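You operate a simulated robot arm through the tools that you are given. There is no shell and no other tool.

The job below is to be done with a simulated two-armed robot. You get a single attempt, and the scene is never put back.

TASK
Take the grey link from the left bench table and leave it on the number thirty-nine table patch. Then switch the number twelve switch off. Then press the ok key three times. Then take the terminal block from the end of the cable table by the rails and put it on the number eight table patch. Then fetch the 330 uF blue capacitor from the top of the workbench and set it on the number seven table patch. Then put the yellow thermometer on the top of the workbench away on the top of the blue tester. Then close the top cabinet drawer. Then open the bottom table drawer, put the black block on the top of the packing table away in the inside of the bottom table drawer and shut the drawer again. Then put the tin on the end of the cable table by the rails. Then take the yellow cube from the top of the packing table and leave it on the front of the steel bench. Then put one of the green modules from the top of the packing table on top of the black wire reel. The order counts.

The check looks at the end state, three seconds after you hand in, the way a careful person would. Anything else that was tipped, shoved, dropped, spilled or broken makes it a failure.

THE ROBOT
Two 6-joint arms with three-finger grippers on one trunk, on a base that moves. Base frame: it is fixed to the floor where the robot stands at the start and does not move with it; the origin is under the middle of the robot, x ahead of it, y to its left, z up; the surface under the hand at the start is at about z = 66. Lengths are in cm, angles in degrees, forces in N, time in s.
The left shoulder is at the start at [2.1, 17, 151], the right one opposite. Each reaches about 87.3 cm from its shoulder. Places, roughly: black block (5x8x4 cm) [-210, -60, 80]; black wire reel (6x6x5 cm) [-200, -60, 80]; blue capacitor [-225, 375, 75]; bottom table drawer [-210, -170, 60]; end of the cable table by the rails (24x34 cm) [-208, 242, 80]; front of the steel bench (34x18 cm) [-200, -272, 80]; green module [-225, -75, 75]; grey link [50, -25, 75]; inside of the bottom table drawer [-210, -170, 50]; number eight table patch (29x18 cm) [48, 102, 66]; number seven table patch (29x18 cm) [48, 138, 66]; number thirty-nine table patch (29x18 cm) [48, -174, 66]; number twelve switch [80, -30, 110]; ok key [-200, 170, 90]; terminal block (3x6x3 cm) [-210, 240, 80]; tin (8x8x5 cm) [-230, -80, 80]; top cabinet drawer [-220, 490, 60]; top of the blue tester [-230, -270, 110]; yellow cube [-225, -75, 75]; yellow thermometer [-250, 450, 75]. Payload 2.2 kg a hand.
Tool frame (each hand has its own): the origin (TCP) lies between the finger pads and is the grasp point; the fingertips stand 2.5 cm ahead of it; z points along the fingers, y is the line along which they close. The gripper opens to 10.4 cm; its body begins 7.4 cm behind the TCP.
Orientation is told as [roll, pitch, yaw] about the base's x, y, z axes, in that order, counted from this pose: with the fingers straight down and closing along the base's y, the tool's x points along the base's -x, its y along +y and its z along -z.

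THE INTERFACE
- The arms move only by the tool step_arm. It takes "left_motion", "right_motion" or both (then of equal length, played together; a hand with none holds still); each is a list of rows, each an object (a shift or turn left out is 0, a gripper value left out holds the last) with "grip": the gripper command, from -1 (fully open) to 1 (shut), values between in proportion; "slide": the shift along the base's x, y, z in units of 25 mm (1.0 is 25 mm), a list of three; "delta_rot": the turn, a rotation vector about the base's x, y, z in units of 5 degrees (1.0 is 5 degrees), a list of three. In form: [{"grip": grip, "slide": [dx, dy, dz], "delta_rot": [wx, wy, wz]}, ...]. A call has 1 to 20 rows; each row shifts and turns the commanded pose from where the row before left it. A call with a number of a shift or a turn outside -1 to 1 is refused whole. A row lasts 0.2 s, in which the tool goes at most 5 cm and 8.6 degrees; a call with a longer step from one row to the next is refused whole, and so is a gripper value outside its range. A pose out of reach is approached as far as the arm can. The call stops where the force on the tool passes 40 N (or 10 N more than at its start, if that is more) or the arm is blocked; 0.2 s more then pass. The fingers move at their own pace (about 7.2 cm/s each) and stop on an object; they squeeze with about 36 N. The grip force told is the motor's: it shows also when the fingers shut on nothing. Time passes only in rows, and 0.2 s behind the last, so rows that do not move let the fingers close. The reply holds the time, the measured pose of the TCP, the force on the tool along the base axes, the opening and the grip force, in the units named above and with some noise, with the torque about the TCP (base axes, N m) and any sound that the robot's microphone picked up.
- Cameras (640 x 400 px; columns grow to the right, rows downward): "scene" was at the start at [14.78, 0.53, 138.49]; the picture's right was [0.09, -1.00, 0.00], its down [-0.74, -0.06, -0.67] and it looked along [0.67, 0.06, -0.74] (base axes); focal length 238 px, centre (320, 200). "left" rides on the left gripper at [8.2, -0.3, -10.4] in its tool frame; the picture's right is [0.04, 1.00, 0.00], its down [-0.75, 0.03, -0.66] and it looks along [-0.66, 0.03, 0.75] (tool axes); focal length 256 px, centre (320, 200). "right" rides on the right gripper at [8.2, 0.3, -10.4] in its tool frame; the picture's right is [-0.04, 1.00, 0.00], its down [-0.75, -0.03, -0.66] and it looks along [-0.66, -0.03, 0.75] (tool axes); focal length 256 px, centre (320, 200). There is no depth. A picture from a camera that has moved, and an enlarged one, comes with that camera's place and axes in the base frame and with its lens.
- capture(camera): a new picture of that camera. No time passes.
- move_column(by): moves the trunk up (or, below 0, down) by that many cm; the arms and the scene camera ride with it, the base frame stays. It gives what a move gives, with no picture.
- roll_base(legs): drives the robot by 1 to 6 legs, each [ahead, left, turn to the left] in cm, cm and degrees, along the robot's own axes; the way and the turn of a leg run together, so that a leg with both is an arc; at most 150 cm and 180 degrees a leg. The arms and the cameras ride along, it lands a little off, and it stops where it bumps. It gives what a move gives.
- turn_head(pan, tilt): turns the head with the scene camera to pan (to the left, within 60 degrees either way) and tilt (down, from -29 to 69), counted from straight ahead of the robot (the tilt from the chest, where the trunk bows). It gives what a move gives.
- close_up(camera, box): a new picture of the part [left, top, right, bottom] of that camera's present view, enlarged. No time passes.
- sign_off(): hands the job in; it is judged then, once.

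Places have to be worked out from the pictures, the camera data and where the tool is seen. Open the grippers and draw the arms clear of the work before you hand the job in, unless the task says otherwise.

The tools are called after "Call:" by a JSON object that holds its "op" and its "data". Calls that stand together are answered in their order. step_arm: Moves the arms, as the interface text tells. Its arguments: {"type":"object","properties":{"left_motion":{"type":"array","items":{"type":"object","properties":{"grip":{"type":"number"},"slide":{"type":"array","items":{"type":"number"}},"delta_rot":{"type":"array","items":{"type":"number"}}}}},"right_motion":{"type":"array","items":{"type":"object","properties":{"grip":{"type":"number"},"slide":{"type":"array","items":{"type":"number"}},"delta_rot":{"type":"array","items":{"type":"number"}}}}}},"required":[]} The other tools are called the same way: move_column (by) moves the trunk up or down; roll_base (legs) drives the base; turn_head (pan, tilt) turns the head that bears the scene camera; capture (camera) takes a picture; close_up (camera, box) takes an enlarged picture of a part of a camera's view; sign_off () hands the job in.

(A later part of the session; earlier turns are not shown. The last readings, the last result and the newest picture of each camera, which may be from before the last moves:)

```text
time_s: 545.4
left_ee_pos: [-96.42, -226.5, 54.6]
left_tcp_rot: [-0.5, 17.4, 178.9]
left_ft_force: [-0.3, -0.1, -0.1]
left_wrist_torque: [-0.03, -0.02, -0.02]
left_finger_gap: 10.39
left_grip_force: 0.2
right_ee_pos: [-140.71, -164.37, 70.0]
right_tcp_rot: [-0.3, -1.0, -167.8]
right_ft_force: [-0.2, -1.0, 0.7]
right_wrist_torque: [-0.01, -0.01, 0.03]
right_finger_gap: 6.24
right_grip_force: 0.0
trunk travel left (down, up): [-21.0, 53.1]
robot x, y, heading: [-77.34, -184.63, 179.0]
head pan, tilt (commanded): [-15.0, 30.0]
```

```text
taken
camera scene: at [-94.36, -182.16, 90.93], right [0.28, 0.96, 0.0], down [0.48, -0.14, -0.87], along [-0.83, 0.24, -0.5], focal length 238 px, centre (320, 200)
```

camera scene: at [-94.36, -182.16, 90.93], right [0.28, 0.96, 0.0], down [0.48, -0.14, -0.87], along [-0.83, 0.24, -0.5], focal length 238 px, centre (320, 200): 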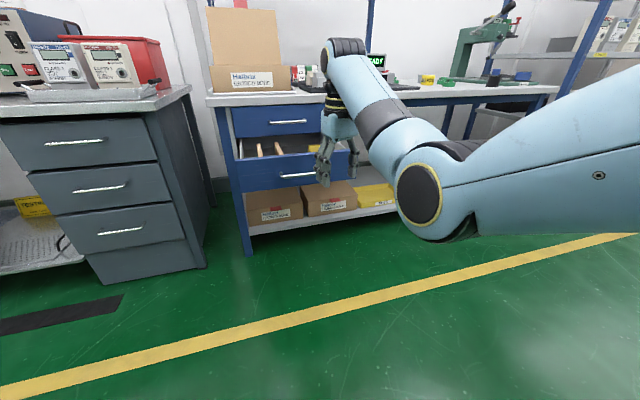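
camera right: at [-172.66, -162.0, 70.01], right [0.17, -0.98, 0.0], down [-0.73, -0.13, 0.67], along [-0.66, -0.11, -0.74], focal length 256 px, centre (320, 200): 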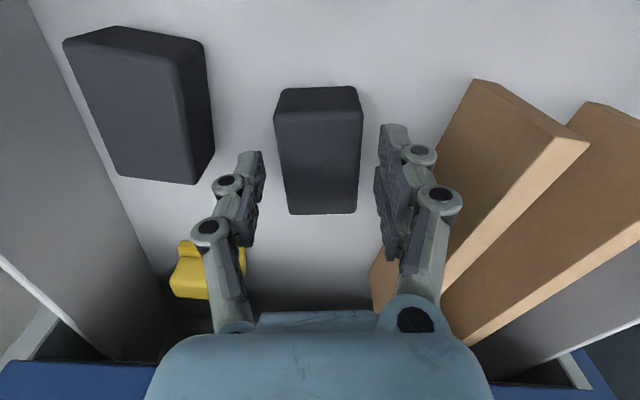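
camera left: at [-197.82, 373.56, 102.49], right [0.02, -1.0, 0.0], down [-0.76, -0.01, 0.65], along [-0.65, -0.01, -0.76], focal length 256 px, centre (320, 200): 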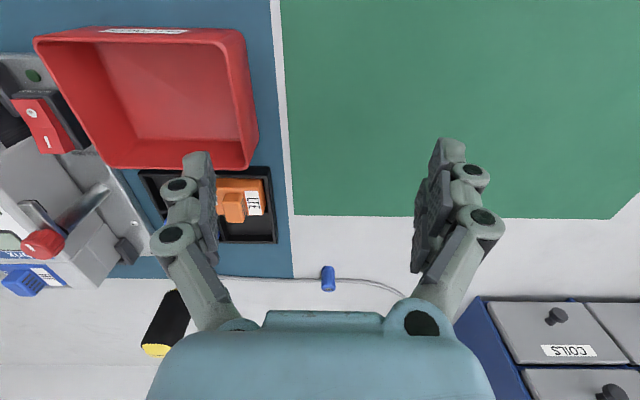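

Call:
{"op": "step_arm", "data": {"right_motion": [{"delta_rot": [0, 0, -0.8], "grip": 1}, {"delta_rot": [0, 0, -0.8]}, {"delta_rot": [0, 0, -0.8]}, {"delta_rot": [0, 1, 0]}, {"delta_rot": [0, 1, 0]}, {"delta_rot": [0, 1, 0]}, {"delta_rot": [0, 1, 0]}, {"delta_rot": [0, 1, 0]}, {"delta_rot": [0, 1, 0]}, {"delta_rot": [0, 1, 0]}, {"delta_rot": [0, 1, 0]}, {"delta_rot": [0, 1, 0]}, {"delta_rot": [0, 1, 0]}, {"delta_rot": [0, 1, 0]}, {"delta_rot": [0, 1, 0]}, {"delta_rot": [0, 1, 0]}, {"delta_rot": [0, 1, 0]}, {}]}}

Call:
{"op": "capture", "data": {"camera": "scene"}}

```text
time_s: 549.2
left_ee_pos: [-96.37, -226.44, 54.66]
left_tcp_rot: [-0.5, 17.4, 178.8]
left_ft_force: [0.2, 0.1, 0.2]
left_wrist_torque: [0.04, -0.02, -0.01]
left_finger_gap: 10.4
left_grip_force: 0.1
right_ee_pos: [-140.66, -164.4, 70.15]
right_tcp_rot: [-1.3, -71.0, -178.8]
right_ft_force: [0.2, 0.0, -0.5]
right_wrist_torque: [-0.03, 0.01, -0.01]
right_finger_gap: 0.01
right_grip_force: 28.7
trunk travel left (down, up): [-21.0, 53.1]
robot x, y, heading: [-76.87, -184.69, 178.7]
head pan, tilt (commanded): [-15.0, 30.0]
```

```text
taken
camera scene: at [-94.36, -182.16, 90.94], right [0.28, 0.96, 0.0], down [0.48, -0.14, -0.87], along [-0.83, 0.24, -0.5], focal length 238 px, centre (320, 200)
```

scene: 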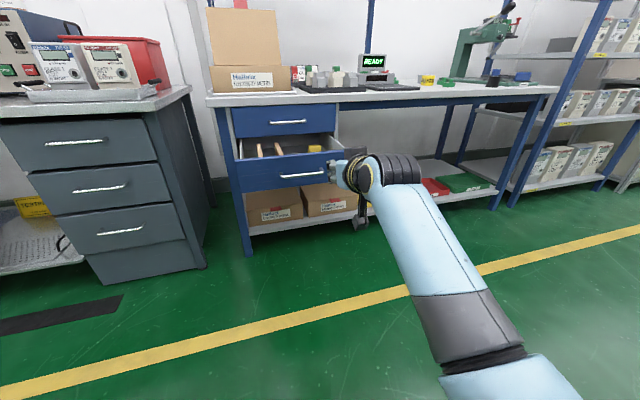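

The hand points forward. I lower it to about z=60, move right to y≈-152 (beside the handle), and drive ahead to just before the drawer front.

Call:
{"op": "step_arm", "data": {"right_motion": [{"slide": [0, 0.4, -1]}, {"slide": [0, 0.4, -1]}, {"slide": [0, 0.4, -1]}, {"slide": [0, 0.4, -1]}, {}]}}

Call:
{"op": "roll_base", "data": {"legs": [[0, -8.5, 0], [20, 0, 0]]}}

Call:
{"op": "capture", "data": {"camera": "scene"}}

Call:
{"op": "capture", "data": {"camera": "right"}}

```text
time_s: 550.4
left_ee_pos: [-96.36, -226.44, 54.73]
left_tcp_rot: [-0.5, 17.5, 178.7]
left_ft_force: [0.2, -0.3, 0.2]
left_wrist_torque: [0.01, 0.05, -0.01]
left_finger_gap: 10.37
left_grip_force: 0.1
right_ee_pos: [-140.84, -160.62, 60.03]
right_tcp_rot: [-0.9, -71.0, -179.4]
right_ft_force: [0.6, 0.3, -0.1]
right_wrist_torque: [0.0, -0.01, 0.01]
right_finger_gap: 0.0
right_grip_force: 28.4
trunk travel left (down, up): [-21.0, 53.1]
robot x, y, heading: [-77.17, -184.81, 179.2]
head pan, tilt (commanded): [-15.0, 30.0]
```

```text
time_s: 552.6
left_ee_pos: [-116.62, -217.71, 54.65]
left_tcp_rot: [-0.5, 17.3, 178.7]
left_ft_force: [-0.3, 0.5, -0.3]
left_wrist_torque: [0.01, 0.0, -0.03]
left_finger_gap: 10.41
left_grip_force: 0.0
right_ee_pos: [-160.93, -151.7, 59.95]
right_tcp_rot: [-1.0, -71.1, -179.2]
right_ft_force: [-0.1, -0.2, 1.1]
right_wrist_torque: [0.0, 0.0, -0.02]
right_finger_gap: 0.0
right_grip_force: 28.9
trunk travel left (down, up): [-21.0, 53.1]
robot x, y, heading: [-96.89, -175.91, 178.8]
head pan, tilt (commanded): [-15.0, 30.0]
```

```text
taken
camera scene: at [-114.45, -173.37, 90.93], right [0.28, 0.96, 0.0], down [0.48, -0.14, -0.87], along [-0.83, 0.24, -0.5], focal length 238 px, centre (320, 200)
```

scene: 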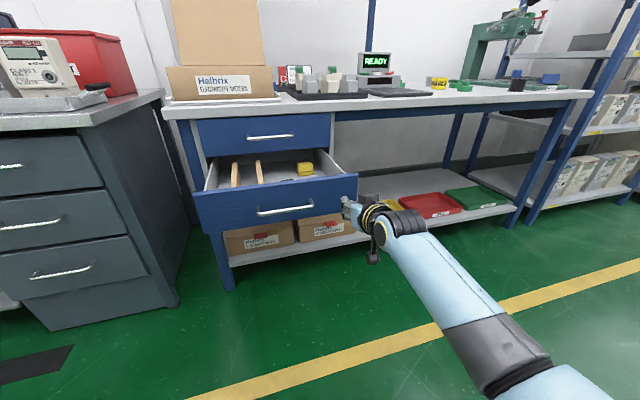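

```text
taken
camera right: at [-148.41, -152.08, 55.56], right [-0.02, -1.0, 0.03], down [0.37, 0.02, 0.93], along [-0.93, 0.03, 0.37], focal length 256 px, centre (320, 200)
```

right: 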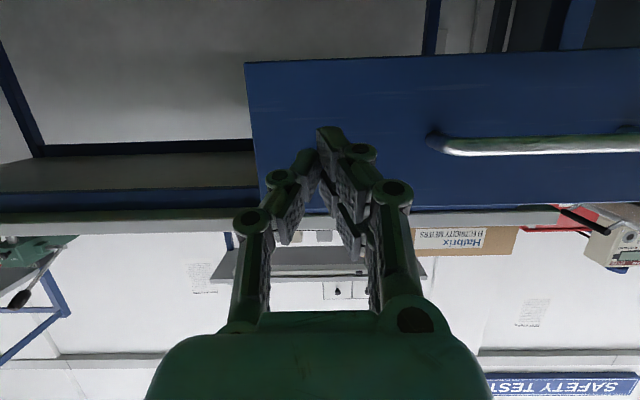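

The fingertips are in front of the panel beside the handle. I push by driving ahead 20 cm.

Call:
{"op": "roll_base", "data": {"legs": [[20, 0, 0]]}}

Call:
{"op": "capture", "data": {"camera": "scene"}}

```text
time_s: 554.2
left_ee_pos: [-136.5, -217.13, 54.62]
left_tcp_rot: [-0.6, 17.4, 178.5]
left_ft_force: [-0.4, 0.0, 0.7]
left_wrist_torque: [-0.03, 0.03, 0.0]
left_finger_gap: 10.41
left_grip_force: 0.1
right_ee_pos: [-180.5, -151.08, 59.95]
right_tcp_rot: [-0.9, -70.8, -179.4]
right_ft_force: [-0.3, 1.0, 0.4]
right_wrist_torque: [0.01, 0.03, -0.01]
right_finger_gap: 0.01
right_grip_force: 28.6
trunk travel left (down, up): [-21.0, 53.1]
robot x, y, heading: [-117.39, -175.19, 178.4]
head pan, tilt (commanded): [-15.0, 30.0]
```

```text
taken
camera scene: at [-134.25, -172.86, 90.93], right [0.28, 0.96, 0.0], down [0.48, -0.14, -0.87], along [-0.83, 0.24, -0.5], focal length 238 px, centre (320, 200)
```

scene: 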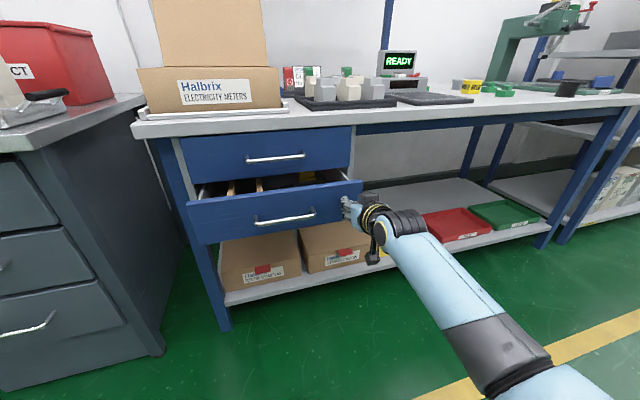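

The drawer slides in. I drive 7 cm more, then finish with the arm.

Call:
{"op": "roll_base", "data": {"legs": [[7, 0, 0]]}}

Call:
{"op": "step_arm", "data": {"right_motion": [{"slide": [-0.4, 0, 0]}, {"slide": [-0.4, 0, 0]}, {}]}}

Call:
{"op": "capture", "data": {"camera": "scene"}}

Call:
{"op": "close_up", "data": {"camera": "scene", "box": [160, 110, 400, 270]}}

```text
time_s: 555.2
left_ee_pos: [-143.38, -216.97, 54.62]
left_tcp_rot: [-0.5, 17.4, 178.6]
left_ft_force: [-0.1, -1.2, 0.2]
left_wrist_torque: [0.0, 0.0, 0.03]
left_finger_gap: 10.43
left_grip_force: 0.0
right_ee_pos: [-187.42, -150.8, 59.87]
right_tcp_rot: [-0.9, -70.9, -179.5]
right_ft_force: [-0.3, 0.0, -0.6]
right_wrist_torque: [0.01, 0.04, -0.02]
right_finger_gap: 0.03
right_grip_force: 28.7
trunk travel left (down, up): [-21.0, 53.1]
robot x, y, heading: [-123.82, -174.96, 178.5]
head pan, tilt (commanded): [-15.0, 30.0]
```

```text
time_s: 556.0
left_ee_pos: [-143.34, -216.92, 54.74]
left_tcp_rot: [-0.4, 17.3, 178.6]
left_ft_force: [-0.4, 0.2, 0.2]
left_wrist_torque: [0.01, -0.02, -0.01]
left_finger_gap: 10.39
left_grip_force: 0.1
right_ee_pos: [-189.42, -151.09, 59.84]
right_tcp_rot: [-0.9, -71.0, -179.4]
right_ft_force: [0.5, 0.0, -0.1]
right_wrist_torque: [0.01, 0.01, 0.03]
right_finger_gap: 0.01
right_grip_force: 27.9
trunk travel left (down, up): [-21.0, 53.1]
robot x, y, heading: [-123.69, -175.31, 178.5]
head pan, tilt (commanded): [-15.0, 30.0]
```

```text
taken
camera scene: at [-141.18, -172.69, 90.94], right [0.28, 0.96, 0.0], down [0.48, -0.14, -0.87], along [-0.83, 0.24, -0.5], focal length 238 px, centre (320, 200)
```

scene: 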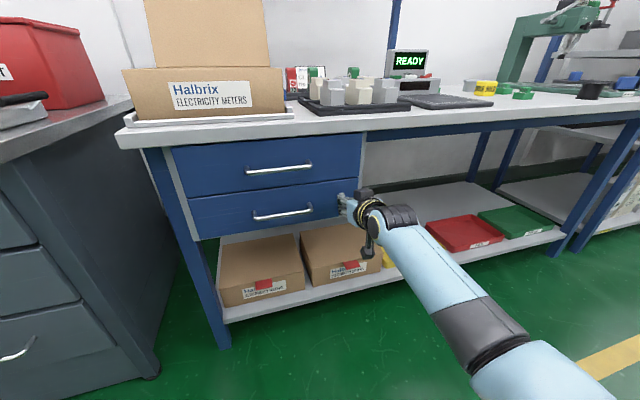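

```text
2.50 times, centred on (280, 190) of scene
camera zoom: at [-141.18, -172.69, 90.94], right [0.28, 0.96, 0.0], down [0.48, -0.14, -0.87], along [-0.83, 0.24, -0.5], focal length 594 px, centre (420, 225)
```

zoom: 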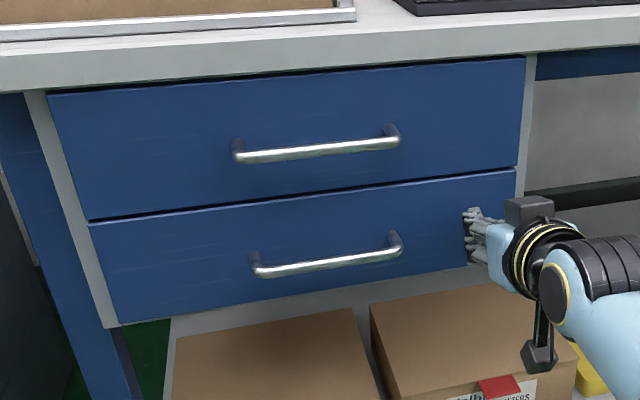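

Almost flush. I push on in small steps until it stops.

Call:
{"op": "step_arm", "data": {"right_motion": [{"slide": [-0.3, 0, 0]}, {"slide": [-0.2, 0, 0]}, {}]}}

Call:
{"op": "step_arm", "data": {"right_motion": [{"slide": [-0.2, 0, 0]}, {"slide": [-0.2, 0, 0]}, {}]}}

Call:
{"op": "close_up", "data": {"camera": "scene", "box": [160, 110, 400, 270]}}

```text
time_s: 556.6
left_ee_pos: [-143.36, -217.03, 54.72]
left_tcp_rot: [-0.5, 17.2, 178.5]
left_ft_force: [0.6, 0.2, 0.7]
left_wrist_torque: [0.01, 0.04, 0.02]
left_finger_gap: 10.41
left_grip_force: 0.0
right_ee_pos: [-190.06, -151.09, 59.9]
right_tcp_rot: [-0.7, -71.0, -179.8]
right_ft_force: [22.8, -3.8, 8.7]
right_wrist_torque: [-0.05, 0.52, 0.25]
right_finger_gap: 0.0
right_grip_force: 28.1
trunk travel left (down, up): [-21.0, 53.1]
robot x, y, heading: [-123.4, -174.79, 178.5]
head pan, tilt (commanded): [-15.0, 30.0]
stopped in row 2 (right hand): the force on the tool passed its limit at 47 N (the readings are from after the stop); the commanded pose is now the measured one
```

```text
time_s: 557.0
left_ee_pos: [-143.29, -217.01, 54.77]
left_tcp_rot: [-0.6, 17.2, 178.4]
left_ft_force: [0.3, 0.4, 0.5]
left_wrist_torque: [0.03, 0.01, 0.02]
left_finger_gap: 10.39
left_grip_force: 0.1
right_ee_pos: [-190.09, -150.96, 59.85]
right_tcp_rot: [-0.4, -70.9, -180.0]
right_ft_force: [23.6, -4.7, 9.8]
right_wrist_torque: [-0.01, 0.59, 0.27]
right_finger_gap: 0.0
right_grip_force: 28.6
trunk travel left (down, up): [-21.0, 53.1]
robot x, y, heading: [-123.5, -175.69, 178.6]
head pan, tilt (commanded): [-15.0, 30.0]
stopped in row 1 (right hand): the force on the tool passed its limit at 44 N (the readings are from after the stop); the commanded pose is now the measured one
```

```text
2.50 times, centred on (280, 190) of scene
camera zoom: at [-140.77, -172.73, 90.99], right [0.28, 0.96, 0.0], down [0.48, -0.14, -0.87], along [-0.83, 0.25, -0.5], focal length 594 px, centre (420, 225)
```

zoom: 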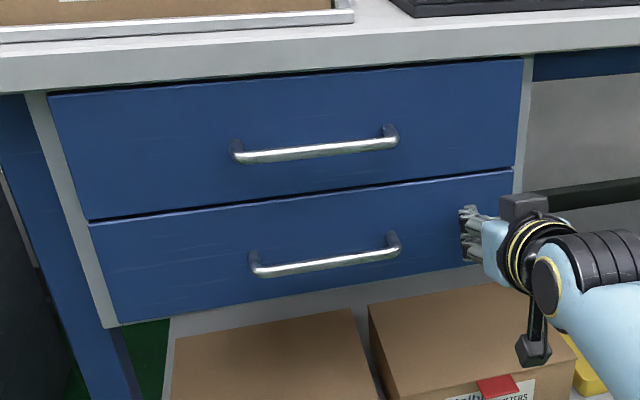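

The drawer met its stop (47 N) and is flush with the one above. Next the tin: I back off, raise the trunk, and tilt the hand back to 25° from straight down.

Call:
{"op": "roll_base", "data": {"legs": [[-35, 0, 0]]}}

Call:
{"op": "move_column", "data": {"by": 30}}

Call:
{"op": "step_arm", "data": {"right_motion": [{"delta_rot": [0, -1, 0], "slide": [0, 0, 0.2], "grip": -0.9}, {"delta_rot": [0, -1, 0], "slide": [0, 0, 0.2]}, {"delta_rot": [0, -1, 0], "slide": [0, 0, 0.2]}, {"delta_rot": [0, -1, 0], "slide": [0, 0, 0.2]}, {"delta_rot": [0, -1, 0], "slide": [0, 0, 0.2]}, {"delta_rot": [0, -1, 0]}, {"delta_rot": [0, -1, 0]}, {"delta_rot": [0, -1, 0]}, {"delta_rot": [0, -1, 0]}, {}]}}

Call:
{"op": "capture", "data": {"camera": "scene"}}

```text
time_s: 559.2
left_ee_pos: [-108.46, -218.0, 54.71]
left_tcp_rot: [-0.5, 17.5, 177.8]
left_ft_force: [-0.5, 0.1, 0.2]
left_wrist_torque: [0.0, 0.01, -0.01]
left_finger_gap: 10.43
left_grip_force: 0.0
right_ee_pos: [-154.72, -151.29, 59.66]
right_tcp_rot: [-0.5, -70.6, 179.3]
right_ft_force: [-0.4, -0.8, 0.8]
right_wrist_torque: [0.01, 0.01, -0.01]
right_finger_gap: 0.0
right_grip_force: 28.2
trunk travel left (down, up): [-21.0, 53.1]
robot x, y, heading: [-88.09, -176.96, 177.9]
head pan, tilt (commanded): [-15.0, 30.0]
```

```text
time_s: 562.2
left_ee_pos: [-108.39, -217.93, 84.54]
left_tcp_rot: [-0.6, 17.5, 177.9]
left_ft_force: [-0.3, 0.1, -1.5]
left_wrist_torque: [-0.04, 0.03, -0.01]
left_finger_gap: 10.41
left_grip_force: 0.1
right_ee_pos: [-154.75, -151.38, 89.48]
right_tcp_rot: [-0.5, -70.7, 179.5]
right_ft_force: [0.1, 0.2, -0.8]
right_wrist_torque: [-0.01, 0.06, -0.01]
right_finger_gap: 0.0
right_grip_force: 28.5
trunk travel left (down, up): [-51.0, 23.1]
robot x, y, heading: [-88.64, -176.5, 177.8]
head pan, tilt (commanded): [-15.0, 30.0]
```

```text
time_s: 564.4
left_ee_pos: [-108.57, -217.85, 84.63]
left_tcp_rot: [-0.5, 17.4, 177.7]
left_ft_force: [-0.9, 0.0, 0.2]
left_wrist_torque: [-0.02, 0.01, -0.01]
left_finger_gap: 10.43
left_grip_force: 0.0
right_ee_pos: [-154.81, -151.52, 92.22]
right_tcp_rot: [-1.1, -25.6, 179.8]
right_ft_force: [0.1, 0.2, 0.0]
right_wrist_torque: [0.0, -0.01, -0.01]
right_finger_gap: 9.88
right_grip_force: 0.1
trunk travel left (down, up): [-51.0, 23.1]
robot x, y, heading: [-88.52, -176.52, 178.0]
head pan, tilt (commanded): [-15.0, 30.0]
```

```text
taken
camera scene: at [-104.27, -173.67, 121.87], right [0.29, 0.96, 0.0], down [0.48, -0.15, -0.87], along [-0.83, 0.26, -0.5], focal length 238 px, centre (320, 200)
```

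scene: 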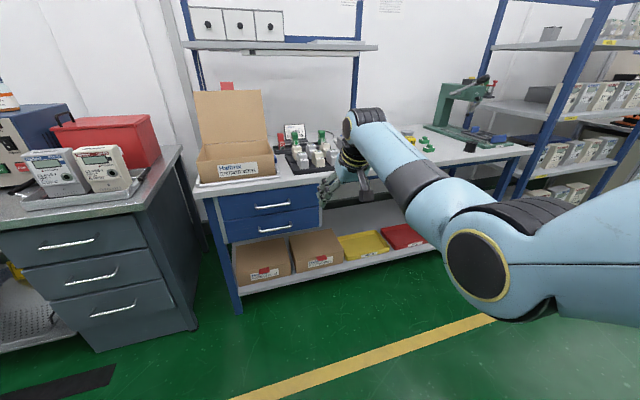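

I drive right to line up with the tin (y≈-75), then a bit ahead to look.

Call:
{"op": "roll_base", "data": {"legs": [[0, 0, 2], [0, -76, 0], [40, 0, 0]]}}

Call:
{"op": "turn_head", "data": {"pan": -5, "tilt": 35}}

Call:
{"op": "capture", "data": {"camera": "scene"}}

Call:
{"op": "capture", "data": {"camera": "right"}}

```text
time_s: 571.0
left_ee_pos: [-146.49, -142.94, 84.63]
left_tcp_rot: [-0.4, 17.3, -179.5]
left_ft_force: [0.9, -1.0, -0.1]
left_wrist_torque: [0.02, -0.01, -0.01]
left_finger_gap: 10.41
left_grip_force: 0.3
right_ee_pos: [-195.96, -78.6, 92.02]
right_tcp_rot: [-1.1, -25.6, -177.5]
right_ft_force: [0.0, 0.1, -0.7]
right_wrist_torque: [0.0, -0.02, -0.05]
right_finger_gap: 9.89
right_grip_force: 0.0
trunk travel left (down, up): [-51.0, 23.1]
robot x, y, heading: [-128.05, -100.51, -179.7]
head pan, tilt (commanded): [-15.0, 30.0]
```

```text
time_s: 571.7
left_ee_pos: [-146.43, -142.72, 84.76]
left_tcp_rot: [-0.5, 17.5, -179.5]
left_ft_force: [-0.1, 0.0, 0.8]
left_wrist_torque: [-0.02, 0.01, -0.01]
left_finger_gap: 10.37
left_grip_force: 0.0
right_ee_pos: [-195.95, -78.48, 92.09]
right_tcp_rot: [-1.0, -25.6, -177.4]
right_ft_force: [-0.4, 0.5, 0.2]
right_wrist_torque: [-0.01, 0.0, -0.03]
right_finger_gap: 9.9
right_grip_force: 0.1
trunk travel left (down, up): [-51.0, 23.1]
robot x, y, heading: [-128.72, -100.24, -179.6]
head pan, tilt (commanded): [-5.0, 35.0]
```

```text
taken
camera scene: at [-144.4, -100.03, 121.09], right [0.08, 1.0, 0.0], down [0.57, -0.04, -0.82], along [-0.82, 0.06, -0.57], focal length 238 px, centre (320, 200)
```

scene: 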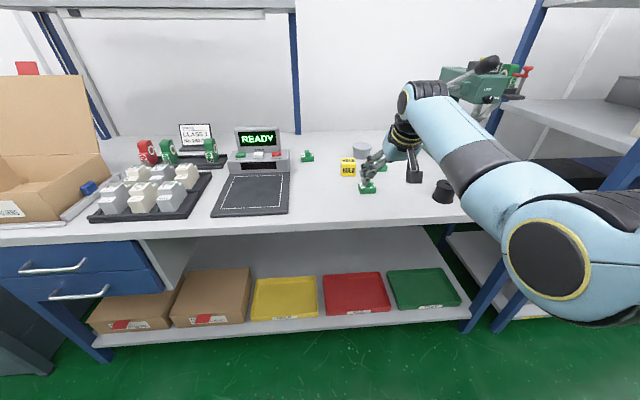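

```text
taken
camera right: at [-184.12, -78.61, 97.91], right [0.0, -1.0, 0.0], down [-0.4, 0.0, 0.92], along [-0.92, 0.0, -0.4], focal length 256 px, centre (320, 200)
```

right: 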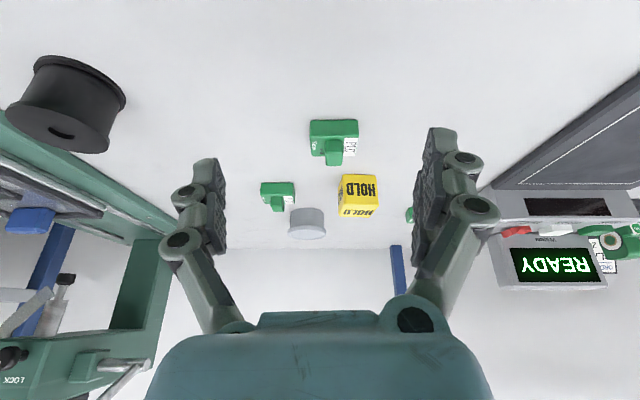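

The press's lever knob sits at about (-213, -51, 115), which I must keep clear of. I zoom in on the tin and its neighbours from both cameras.

Call:
{"op": "close_up", "data": {"camera": "scene", "box": [290, 130, 410, 205]}}

Call:
{"op": "close_up", "data": {"camera": "right", "box": [240, 100, 440, 250]}}

```text
5.33 times, centred on (350, 168) of scene
camera zoom: at [-144.4, -100.03, 121.09], right [0.08, 1.0, 0.0], down [0.57, -0.04, -0.82], along [-0.82, 0.06, -0.57], focal length 1267 px, centre (160, 373)
```

zoom: 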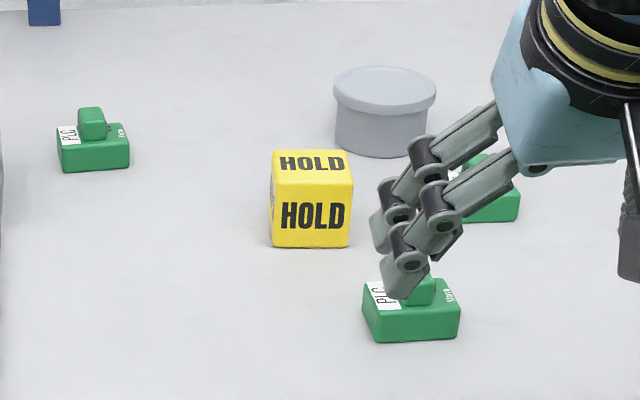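

```text
2.67 times, centred on (340, 175) of right
camera zoom: at [-184.12, -78.61, 97.91], right [0.0, -1.0, 0.0], down [-0.4, 0.0, 0.92], along [-0.92, 0.0, -0.4], focal length 683 px, centre (267, 267)
```

zoom: 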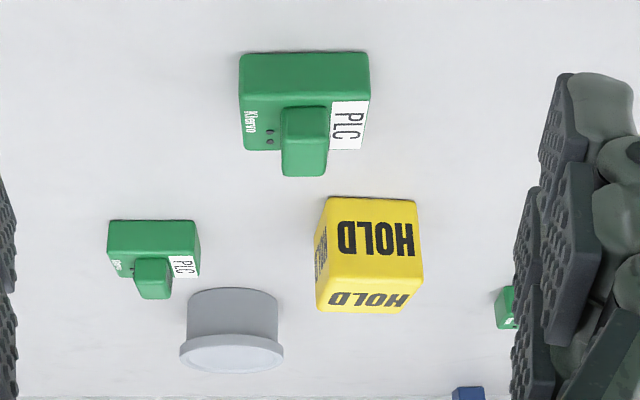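

The tin's centre is at about (-235.5, -75.8) with its lid at z≈83–84.5; the yellow cube and a module stand in front of it but clear of the fingers' path. I open fully and drive ahead 33 cm at this height.

Call:
{"op": "step_arm", "data": {"right_motion": [{"grip": -1, "slide": [0, 0, 0.4]}, {"grip": -1, "slide": [0, 0, 0.4]}, {}]}}

Call:
{"op": "roll_base", "data": {"legs": [[31, -2.7, 0]]}}

Call:
{"op": "capture", "data": {"camera": "right"}}

Call:
{"op": "capture", "data": {"camera": "scene"}}

```text
time_s: 572.5
left_ee_pos: [-146.49, -142.82, 84.62]
left_tcp_rot: [-0.4, 17.5, -179.5]
left_ft_force: [0.0, -0.6, 0.0]
left_wrist_torque: [-0.01, -0.02, 0.02]
left_finger_gap: 10.41
left_grip_force: 0.0
right_ee_pos: [-195.83, -78.44, 94.26]
right_tcp_rot: [-1.0, -25.6, -177.6]
right_ft_force: [-0.3, -0.1, 1.0]
right_wrist_torque: [0.04, 0.01, -0.04]
right_finger_gap: 10.39
right_grip_force: 0.0
trunk travel left (down, up): [-51.0, 23.1]
robot x, y, heading: [-128.25, -100.58, -179.3]
head pan, tilt (commanded): [-5.0, 35.0]
```

```text
time_s: 574.6
left_ee_pos: [-177.94, -140.18, 84.54]
left_tcp_rot: [-0.5, 17.4, -179.7]
left_ft_force: [-0.7, 0.4, 0.7]
left_wrist_torque: [-0.04, -0.02, -0.04]
left_finger_gap: 10.4
left_grip_force: 0.1
right_ee_pos: [-226.75, -75.57, 94.03]
right_tcp_rot: [-1.0, -25.6, -177.9]
right_ft_force: [-0.4, 0.9, 0.4]
right_wrist_torque: [-0.02, -0.01, 0.02]
right_finger_gap: 10.41
right_grip_force: 0.0
trunk travel left (down, up): [-51.0, 23.1]
robot x, y, heading: [-159.39, -97.96, -179.8]
head pan, tilt (commanded): [-5.0, 35.0]
```

```text
taken
camera right: at [-215.1, -75.61, 99.83], right [-0.01, -1.0, 0.0], down [-0.4, 0.0, 0.92], along [-0.92, 0.0, -0.4], focal length 256 px, centre (320, 200)
```

right: 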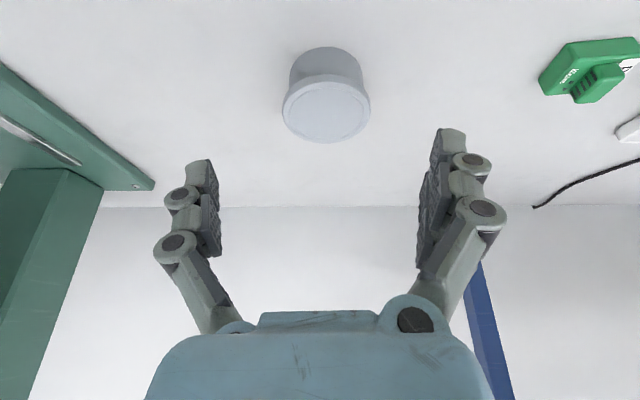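

```text
taken
camera scene: at [-175.58, -97.42, 121.07], right [0.08, 1.0, 0.0], down [0.57, -0.05, -0.82], along [-0.82, 0.07, -0.57], focal length 238 px, centre (320, 200)
```

scene: 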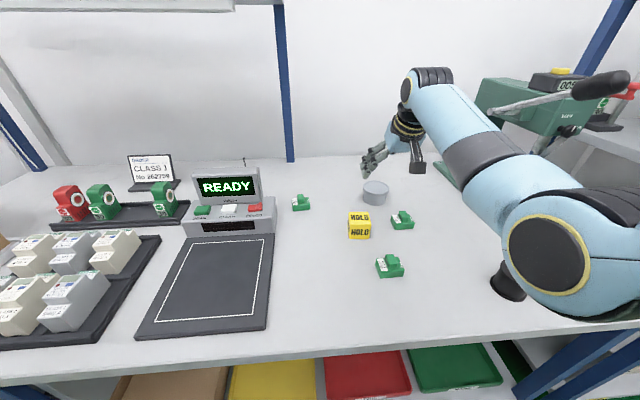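

The tin is centred between the open fingers at y≈-76, x≈-233.7. I drive 4 cm nearer and lower the trunk 6 cm, the fingers passing on both sides of it.

Call:
{"op": "roll_base", "data": {"legs": [[4, 0, 0]]}}

Call:
{"op": "move_column", "data": {"by": -5}}

Call:
{"op": "step_arm", "data": {"right_motion": [{"slide": [-0.6, -0.2, -0.3]}, {"slide": [-0.6, 0, -0.3]}, {}]}}

Call:
{"op": "capture", "data": {"camera": "right"}}

Call:
{"op": "close_up", "data": {"camera": "scene", "box": [330, 60, 520, 260]}}

```text
time_s: 575.5
left_ee_pos: [-182.08, -140.11, 84.64]
left_tcp_rot: [-0.5, 17.5, -179.9]
left_ft_force: [-0.1, 0.4, -0.6]
left_wrist_torque: [-0.05, -0.05, -0.03]
left_finger_gap: 10.4
left_grip_force: 0.0
right_ee_pos: [-230.87, -75.53, 93.93]
right_tcp_rot: [-1.0, -25.6, -177.9]
right_ft_force: [-0.7, -0.3, 0.3]
right_wrist_torque: [0.02, -0.05, -0.03]
right_finger_gap: 10.39
right_grip_force: 0.1
trunk travel left (down, up): [-51.0, 23.1]
robot x, y, heading: [-163.49, -97.87, -179.8]
head pan, tilt (commanded): [-5.0, 35.0]
```

```text
time_s: 576.4
left_ee_pos: [-181.87, -140.2, 79.7]
left_tcp_rot: [-0.5, 17.4, -180.0]
left_ft_force: [1.2, -0.6, -0.8]
left_wrist_torque: [-0.02, 0.0, -0.01]
left_finger_gap: 10.41
left_grip_force: 0.1
right_ee_pos: [-230.71, -75.46, 89.19]
right_tcp_rot: [-1.1, -25.8, -177.9]
right_ft_force: [-0.1, -0.3, -0.2]
right_wrist_torque: [-0.02, -0.03, 0.0]
right_finger_gap: 10.38
right_grip_force: 0.1
trunk travel left (down, up): [-46.0, 28.1]
robot x, y, heading: [-163.25, -97.75, -180.1]
head pan, tilt (commanded): [-5.0, 35.0]
```

```text
time_s: 577.2
left_ee_pos: [-181.82, -140.32, 79.66]
left_tcp_rot: [-0.5, 17.4, -179.8]
left_ft_force: [0.0, -0.2, 0.5]
left_wrist_torque: [-0.01, 0.01, 0.02]
left_finger_gap: 10.38
left_grip_force: 0.1
right_ee_pos: [-233.66, -75.96, 87.49]
right_tcp_rot: [-1.0, -25.7, -177.9]
right_ft_force: [0.3, -1.0, 0.2]
right_wrist_torque: [-0.01, 0.01, 0.0]
right_finger_gap: 10.42
right_grip_force: 0.1
trunk travel left (down, up): [-46.0, 28.1]
robot x, y, heading: [-163.56, -97.86, -179.6]
head pan, tilt (commanded): [-5.0, 35.0]
```

```text
taken
camera right: at [-221.94, -76.07, 93.34], right [-0.01, -1.0, 0.0], down [-0.4, 0.0, 0.92], along [-0.92, 0.01, -0.4], focal length 256 px, centre (320, 200)
```

right: 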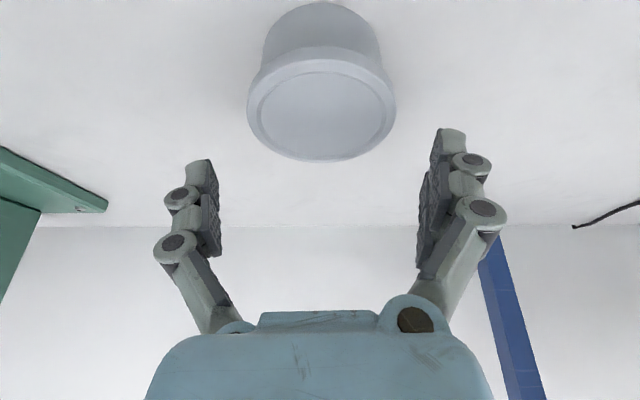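

```text
2.00 times, centred on (425, 160) of scene
camera zoom: at [-179.56, -97.44, 115.99], right [0.08, 1.0, 0.0], down [0.57, -0.05, -0.82], along [-0.82, 0.07, -0.57], focal length 475 px, centre (110, 280)
```

zoom: 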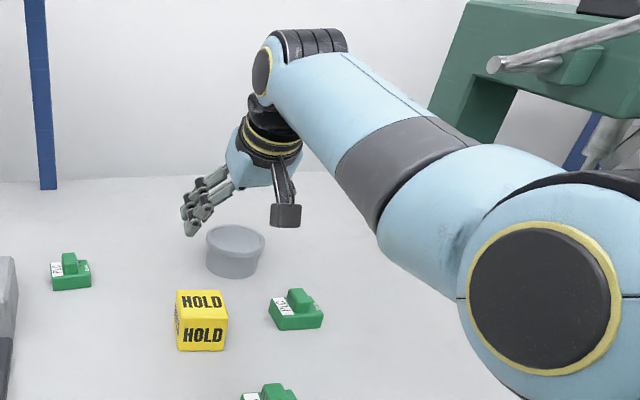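

The tin's middle is at about (-233, -76), right between the fingers. I go down 4.3 cm and close.

Call:
{"op": "step_arm", "data": {"right_motion": [{"slide": [0.1, 0, -0.6]}, {"slide": [0, 0, -0.6]}, {"slide": [0, 0, -0.5]}, {}]}}

Call:
{"op": "capture", "data": {"camera": "right"}}

Call:
{"op": "close_up", "data": {"camera": "scene", "box": [370, 120, 510, 250]}}

```text
time_s: 578.2
left_ee_pos: [-181.92, -140.27, 79.85]
left_tcp_rot: [-0.5, 17.4, -179.8]
left_ft_force: [0.8, -0.9, -0.6]
left_wrist_torque: [-0.01, -0.01, 0.02]
left_finger_gap: 10.39
left_grip_force: 0.0
right_ee_pos: [-233.67, -75.91, 83.36]
right_tcp_rot: [-1.0, -25.7, -178.0]
right_ft_force: [0.3, -0.2, 1.7]
right_wrist_torque: [-0.01, 0.0, 0.01]
right_finger_gap: 10.41
right_grip_force: 0.0
trunk travel left (down, up): [-46.0, 28.1]
robot x, y, heading: [-163.23, -97.97, -179.7]
head pan, tilt (commanded): [-5.0, 35.0]
```

```text
taken
camera right: at [-221.84, -76.0, 89.05], right [-0.01, -1.0, 0.0], down [-0.4, 0.0, 0.92], along [-0.92, 0.01, -0.4], focal length 256 px, centre (320, 200)
```

right: 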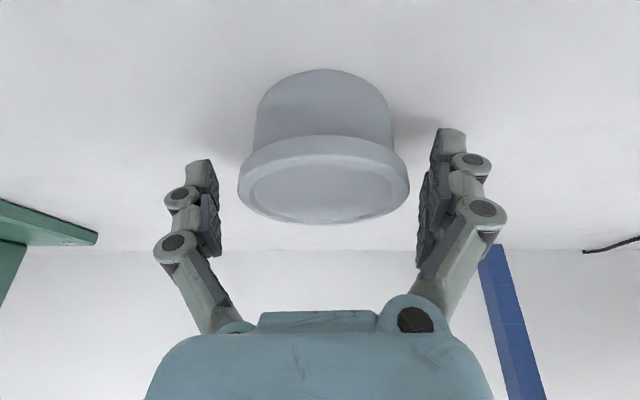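

```text
3.08 times, centred on (440, 185) of scene
camera zoom: at [-179.57, -97.44, 115.99], right [0.08, 1.0, 0.0], down [0.57, -0.05, -0.82], along [-0.82, 0.07, -0.57], focal length 731 px, centre (-49, 246)
```

zoom: 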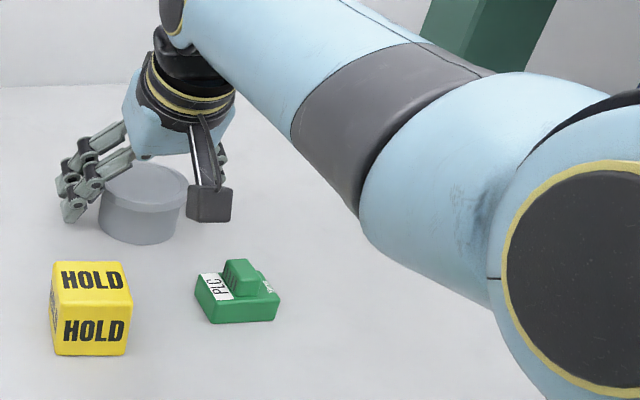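

Call:
{"op": "step_arm", "data": {"right_motion": [{"grip": 0}, {"grip": 0.5}, {"grip": 1}, {"grip": 1}, {"grip": 1}]}}

Call:
{"op": "capture", "data": {"camera": "right"}}

```text
time_s: 579.4
left_ee_pos: [-181.82, -140.23, 79.46]
left_tcp_rot: [-0.5, 17.4, -179.8]
left_ft_force: [0.5, -0.4, 0.6]
left_wrist_torque: [-0.01, -0.01, 0.0]
left_finger_gap: 10.43
left_grip_force: 0.1
right_ee_pos: [-233.58, -75.96, 83.33]
right_tcp_rot: [-1.0, -25.6, -178.0]
right_ft_force: [0.4, -1.7, 1.0]
right_wrist_torque: [-0.16, -0.06, -0.03]
right_finger_gap: 7.83
right_grip_force: 36.1
trunk travel left (down, up): [-46.0, 28.1]
robot x, y, heading: [-163.52, -97.51, -180.0]
head pan, tilt (commanded): [-5.0, 35.0]
```

```text
taken
camera right: at [-221.83, -76.05, 89.08], right [-0.01, -1.0, 0.0], down [-0.4, 0.0, 0.92], along [-0.92, 0.01, -0.4], focal length 256 px, centre (320, 200)
```

right: 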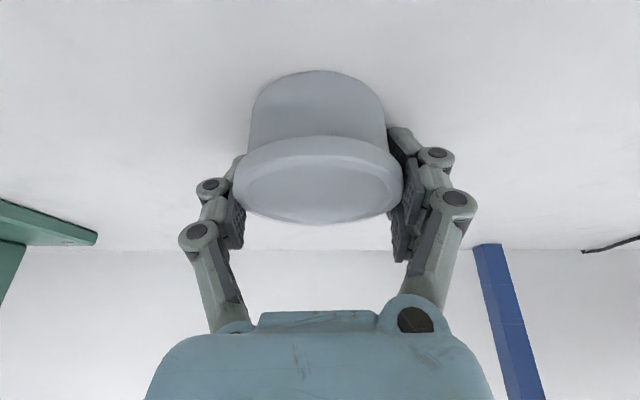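

Gripped at 7.83 cm. I lift by raising the trunk 14 cm.

Call:
{"op": "move_column", "data": {"by": 3}}

Call:
{"op": "move_column", "data": {"by": 11}}

Call:
{"op": "capture", "data": {"camera": "scene"}}

Call:
{"op": "capture", "data": {"camera": "right"}}

```text
time_s: 580.2
left_ee_pos: [-181.92, -140.2, 82.66]
left_tcp_rot: [-0.5, 17.4, -179.9]
left_ft_force: [0.3, -0.5, -0.1]
left_wrist_torque: [0.02, -0.03, 0.0]
left_finger_gap: 10.41
left_grip_force: 0.1
right_ee_pos: [-233.52, -75.94, 86.22]
right_tcp_rot: [-1.0, -25.5, -177.9]
right_ft_force: [-0.4, 0.8, -0.8]
right_wrist_torque: [0.0, 0.01, -0.01]
right_finger_gap: 7.85
right_grip_force: 35.6
trunk travel left (down, up): [-49.0, 25.1]
robot x, y, heading: [-163.33, -98.19, -180.1]
head pan, tilt (commanded): [-5.0, 35.0]
heard: snap
```

```text
time_s: 581.6
left_ee_pos: [-181.89, -140.3, 93.57]
left_tcp_rot: [-0.5, 17.4, -179.9]
left_ft_force: [0.3, 0.5, -0.2]
left_wrist_torque: [-0.04, -0.04, -0.03]
left_finger_gap: 10.39
left_grip_force: 0.1
right_ee_pos: [-233.54, -76.12, 97.36]
right_tcp_rot: [-0.9, -25.6, -177.9]
right_ft_force: [0.0, -0.3, -1.4]
right_wrist_torque: [0.02, 0.03, 0.0]
right_finger_gap: 7.85
right_grip_force: 36.3
trunk travel left (down, up): [-60.0, 14.1]
robot x, y, heading: [-163.5, -97.97, -179.8]
head pan, tilt (commanded): [-5.0, 35.0]
```

```text
taken
camera scene: at [-179.38, -97.44, 130.16], right [0.08, 1.0, 0.0], down [0.57, -0.05, -0.82], along [-0.82, 0.07, -0.57], focal length 238 px, centre (320, 200)
```

scene: 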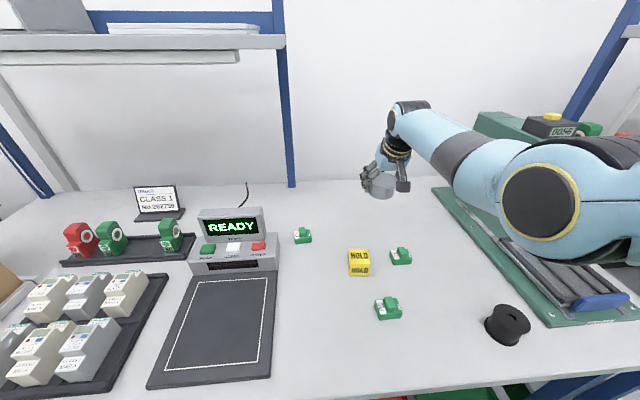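

```text
taken
camera right: at [-221.75, -76.09, 103.09], right [-0.01, -1.0, 0.0], down [-0.4, 0.0, 0.92], along [-0.92, 0.01, -0.4], focal length 256 px, centre (320, 200)
```

right: 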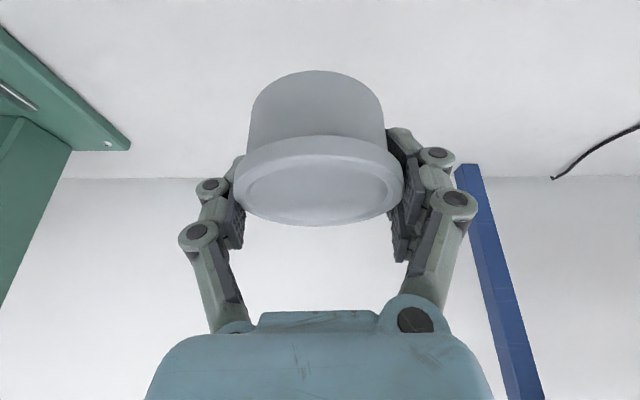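

I heard a snap while lifting. I look closely at the tin, the press and the left hand to find its cause.

Call:
{"op": "close_up", "data": {"camera": "scene", "box": [340, 80, 640, 270]}}

Call:
{"op": "capture", "data": {"camera": "left"}}

Call:
{"op": "close_up", "data": {"camera": "right", "box": [200, 50, 440, 250]}}

```text
2.11 times, centred on (490, 175) of scene
camera zoom: at [-179.38, -97.44, 130.16], right [0.08, 1.0, 0.0], down [0.57, -0.05, -0.82], along [-0.82, 0.07, -0.57], focal length 500 px, centre (-38, 253)
```

zoom: 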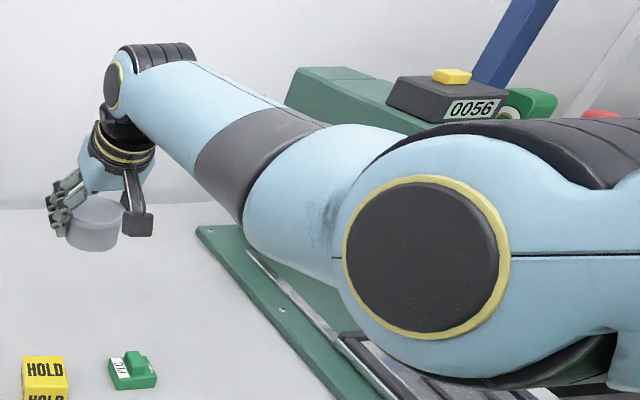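

```text
taken
camera left: at [-177.23, -139.97, 106.06], right [0.04, -1.0, 0.0], down [-0.92, -0.04, 0.4], along [-0.4, -0.02, -0.92], focal length 256 px, centre (320, 200)
```

left: 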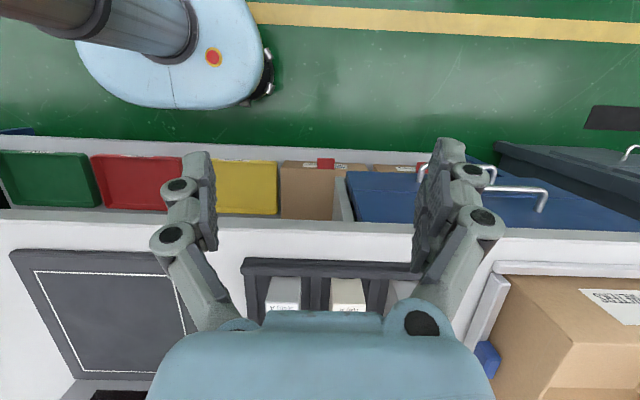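

```text
2.00 times, centred on (320, 150) of right
camera zoom: at [-221.75, -76.09, 103.09], right [-0.01, -1.0, 0.0], down [-0.4, 0.0, 0.92], along [-0.92, 0.01, -0.4], focal length 512 px, centre (320, 300)
```

zoom: 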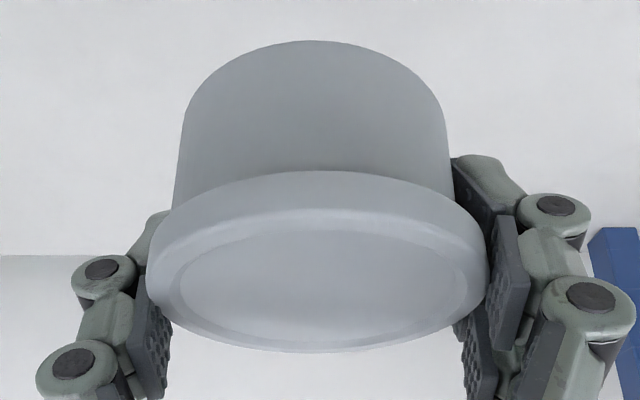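

Call:
{"op": "turn_head", "data": {"pan": -45, "tilt": 25}}

Call:
{"op": "capture", "data": {"camera": "scene"}}

```text
time_s: 582.7
left_ee_pos: [-182.01, -140.17, 93.59]
left_tcp_rot: [-0.5, 17.5, -179.8]
left_ft_force: [0.7, -0.1, 0.9]
left_wrist_torque: [-0.02, 0.01, 0.01]
left_finger_gap: 10.39
left_grip_force: 0.3
right_ee_pos: [-233.48, -75.96, 97.27]
right_tcp_rot: [-1.1, -25.6, -177.8]
right_ft_force: [0.2, -0.6, -0.7]
right_wrist_torque: [0.02, 0.03, 0.0]
right_finger_gap: 7.85
right_grip_force: 36.2
trunk travel left (down, up): [-60.0, 14.1]
robot x, y, heading: [-163.31, -98.11, -179.7]
head pan, tilt (commanded): [-45.0, 25.0]
```

```text
taken
camera scene: at [-177.13, -91.69, 131.75], right [0.7, 0.71, 0.0], down [0.3, -0.3, -0.91], along [-0.64, 0.64, -0.42], focal length 238 px, centre (320, 200)
```

scene: 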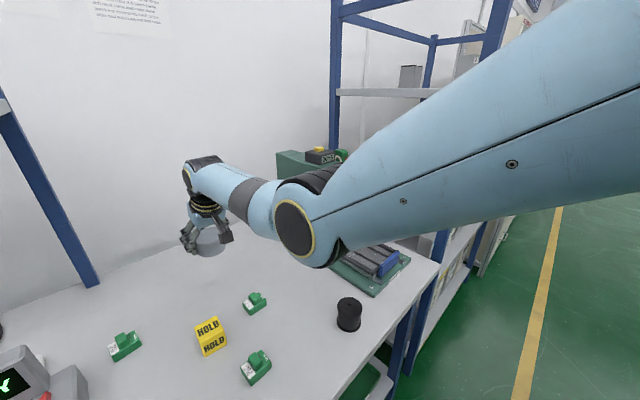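

The elbow hides the press's lever from here. I back straight out and then look at the press.

Call:
{"op": "roll_base", "data": {"legs": [[-45, 0, 0]]}}

Call:
{"op": "turn_head", "data": {"pan": -10, "tilt": 25}}

Call:
{"op": "capture", "data": {"camera": "scene"}}

Call:
{"op": "close_up", "data": {"camera": "scene", "box": [330, 60, 490, 180]}}

```text
time_s: 585.4
left_ee_pos: [-136.14, -140.16, 93.66]
left_tcp_rot: [-0.4, 17.3, -179.3]
left_ft_force: [-0.2, 0.0, -0.4]
left_wrist_torque: [-0.03, 0.08, 0.01]
left_finger_gap: 10.39
left_grip_force: 0.1
right_ee_pos: [-188.52, -76.43, 97.36]
right_tcp_rot: [-1.0, -25.6, -177.3]
right_ft_force: [-0.4, -0.4, -1.0]
right_wrist_torque: [0.0, 0.02, 0.03]
right_finger_gap: 7.84
right_grip_force: 36.4
trunk travel left (down, up): [-60.0, 14.1]
robot x, y, heading: [-118.07, -97.81, -179.0]
head pan, tilt (commanded): [-45.0, 25.0]
```

```text
time_s: 586.4
left_ee_pos: [-136.21, -140.01, 93.61]
left_tcp_rot: [-0.5, 17.4, -179.4]
left_ft_force: [0.9, 0.4, 0.6]
left_wrist_torque: [0.0, 0.03, 0.02]
left_finger_gap: 10.39
left_grip_force: 0.1
right_ee_pos: [-188.51, -76.42, 97.24]
right_tcp_rot: [-1.0, -25.6, -177.3]
right_ft_force: [-0.7, 0.2, -0.3]
right_wrist_torque: [-0.01, -0.04, -0.01]
right_finger_gap: 7.85
right_grip_force: 36.2
trunk travel left (down, up): [-60.0, 14.1]
robot x, y, heading: [-118.05, -97.73, -179.3]
head pan, tilt (commanded): [-10.0, 25.0]
```

```text
taken
camera scene: at [-134.49, -96.4, 131.75], right [0.16, 0.99, 0.0], down [0.42, -0.07, -0.91], along [-0.89, 0.15, -0.42], focal length 238 px, centre (320, 200)
```

scene: 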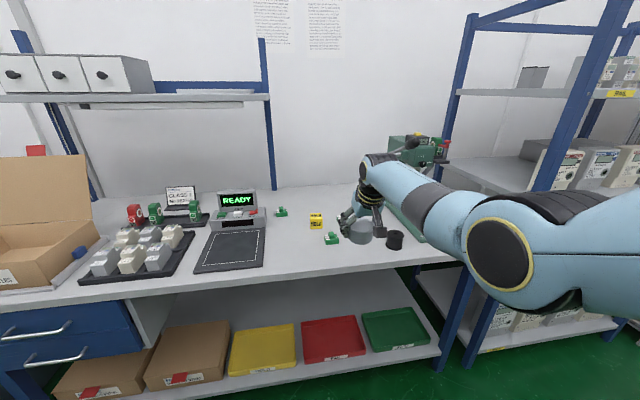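

```text
3.33 times, centred on (410, 120) of scene
camera zoom: at [-134.49, -96.4, 131.75], right [0.16, 0.99, 0.0], down [0.42, -0.07, -0.91], along [-0.89, 0.15, -0.42], focal length 792 px, centre (20, 467)
```

zoom: 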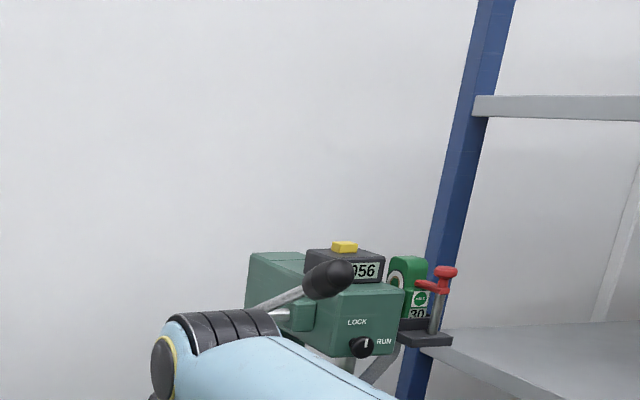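

The lever's knob is where it was, so the press is untouched. I zoom in on the tin itself and the place where it stood.

Call:
{"op": "close_up", "data": {"camera": "scene", "box": [320, 180, 420, 260]}}

Call:
{"op": "close_up", "data": {"camera": "scene", "box": [60, 170, 340, 290]}}

Call:
{"op": "capture", "data": {"camera": "right"}}

```text
5.00 times, centred on (370, 220) of scene
camera zoom: at [-134.49, -96.4, 131.75], right [0.16, 0.99, 0.0], down [0.42, -0.07, -0.91], along [-0.89, 0.15, -0.42], focal length 1188 px, centre (70, 100)
```

zoom: 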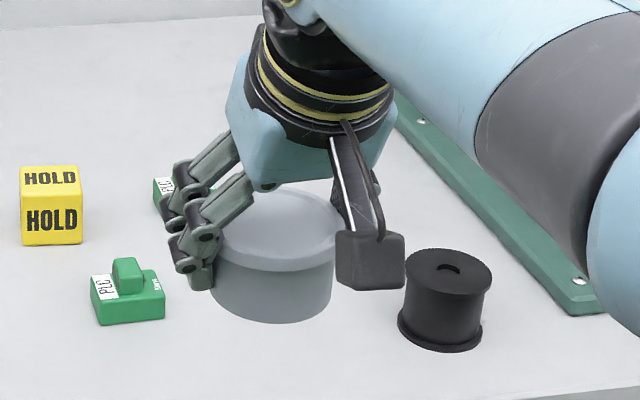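

```text
2.29 times, centred on (200, 230) of scene
camera zoom: at [-134.49, -96.4, 131.75], right [0.16, 0.99, 0.0], down [0.42, -0.07, -0.91], along [-0.89, 0.15, -0.42], focal length 543 px, centre (594, 131)
```

zoom: 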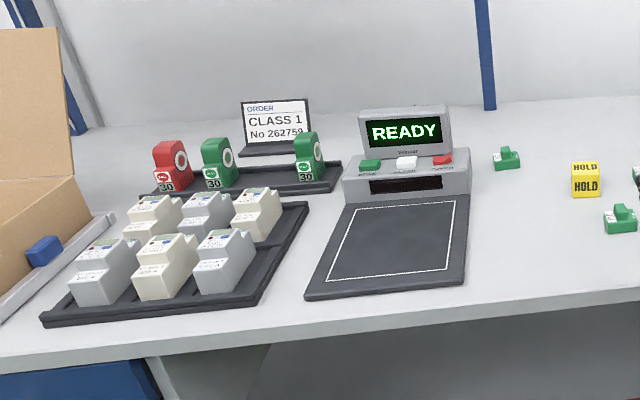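

```text
taken
camera right: at [-176.78, -76.34, 103.13], right [0.0, -1.0, 0.0], down [-0.4, 0.0, 0.92], along [-0.92, 0.0, -0.4], focal length 256 px, centre (320, 200)
```

right: 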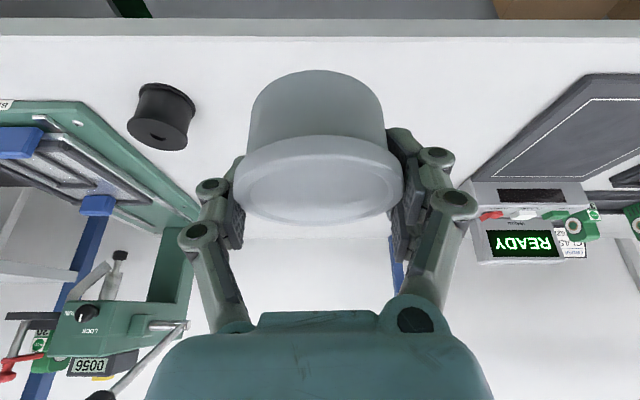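

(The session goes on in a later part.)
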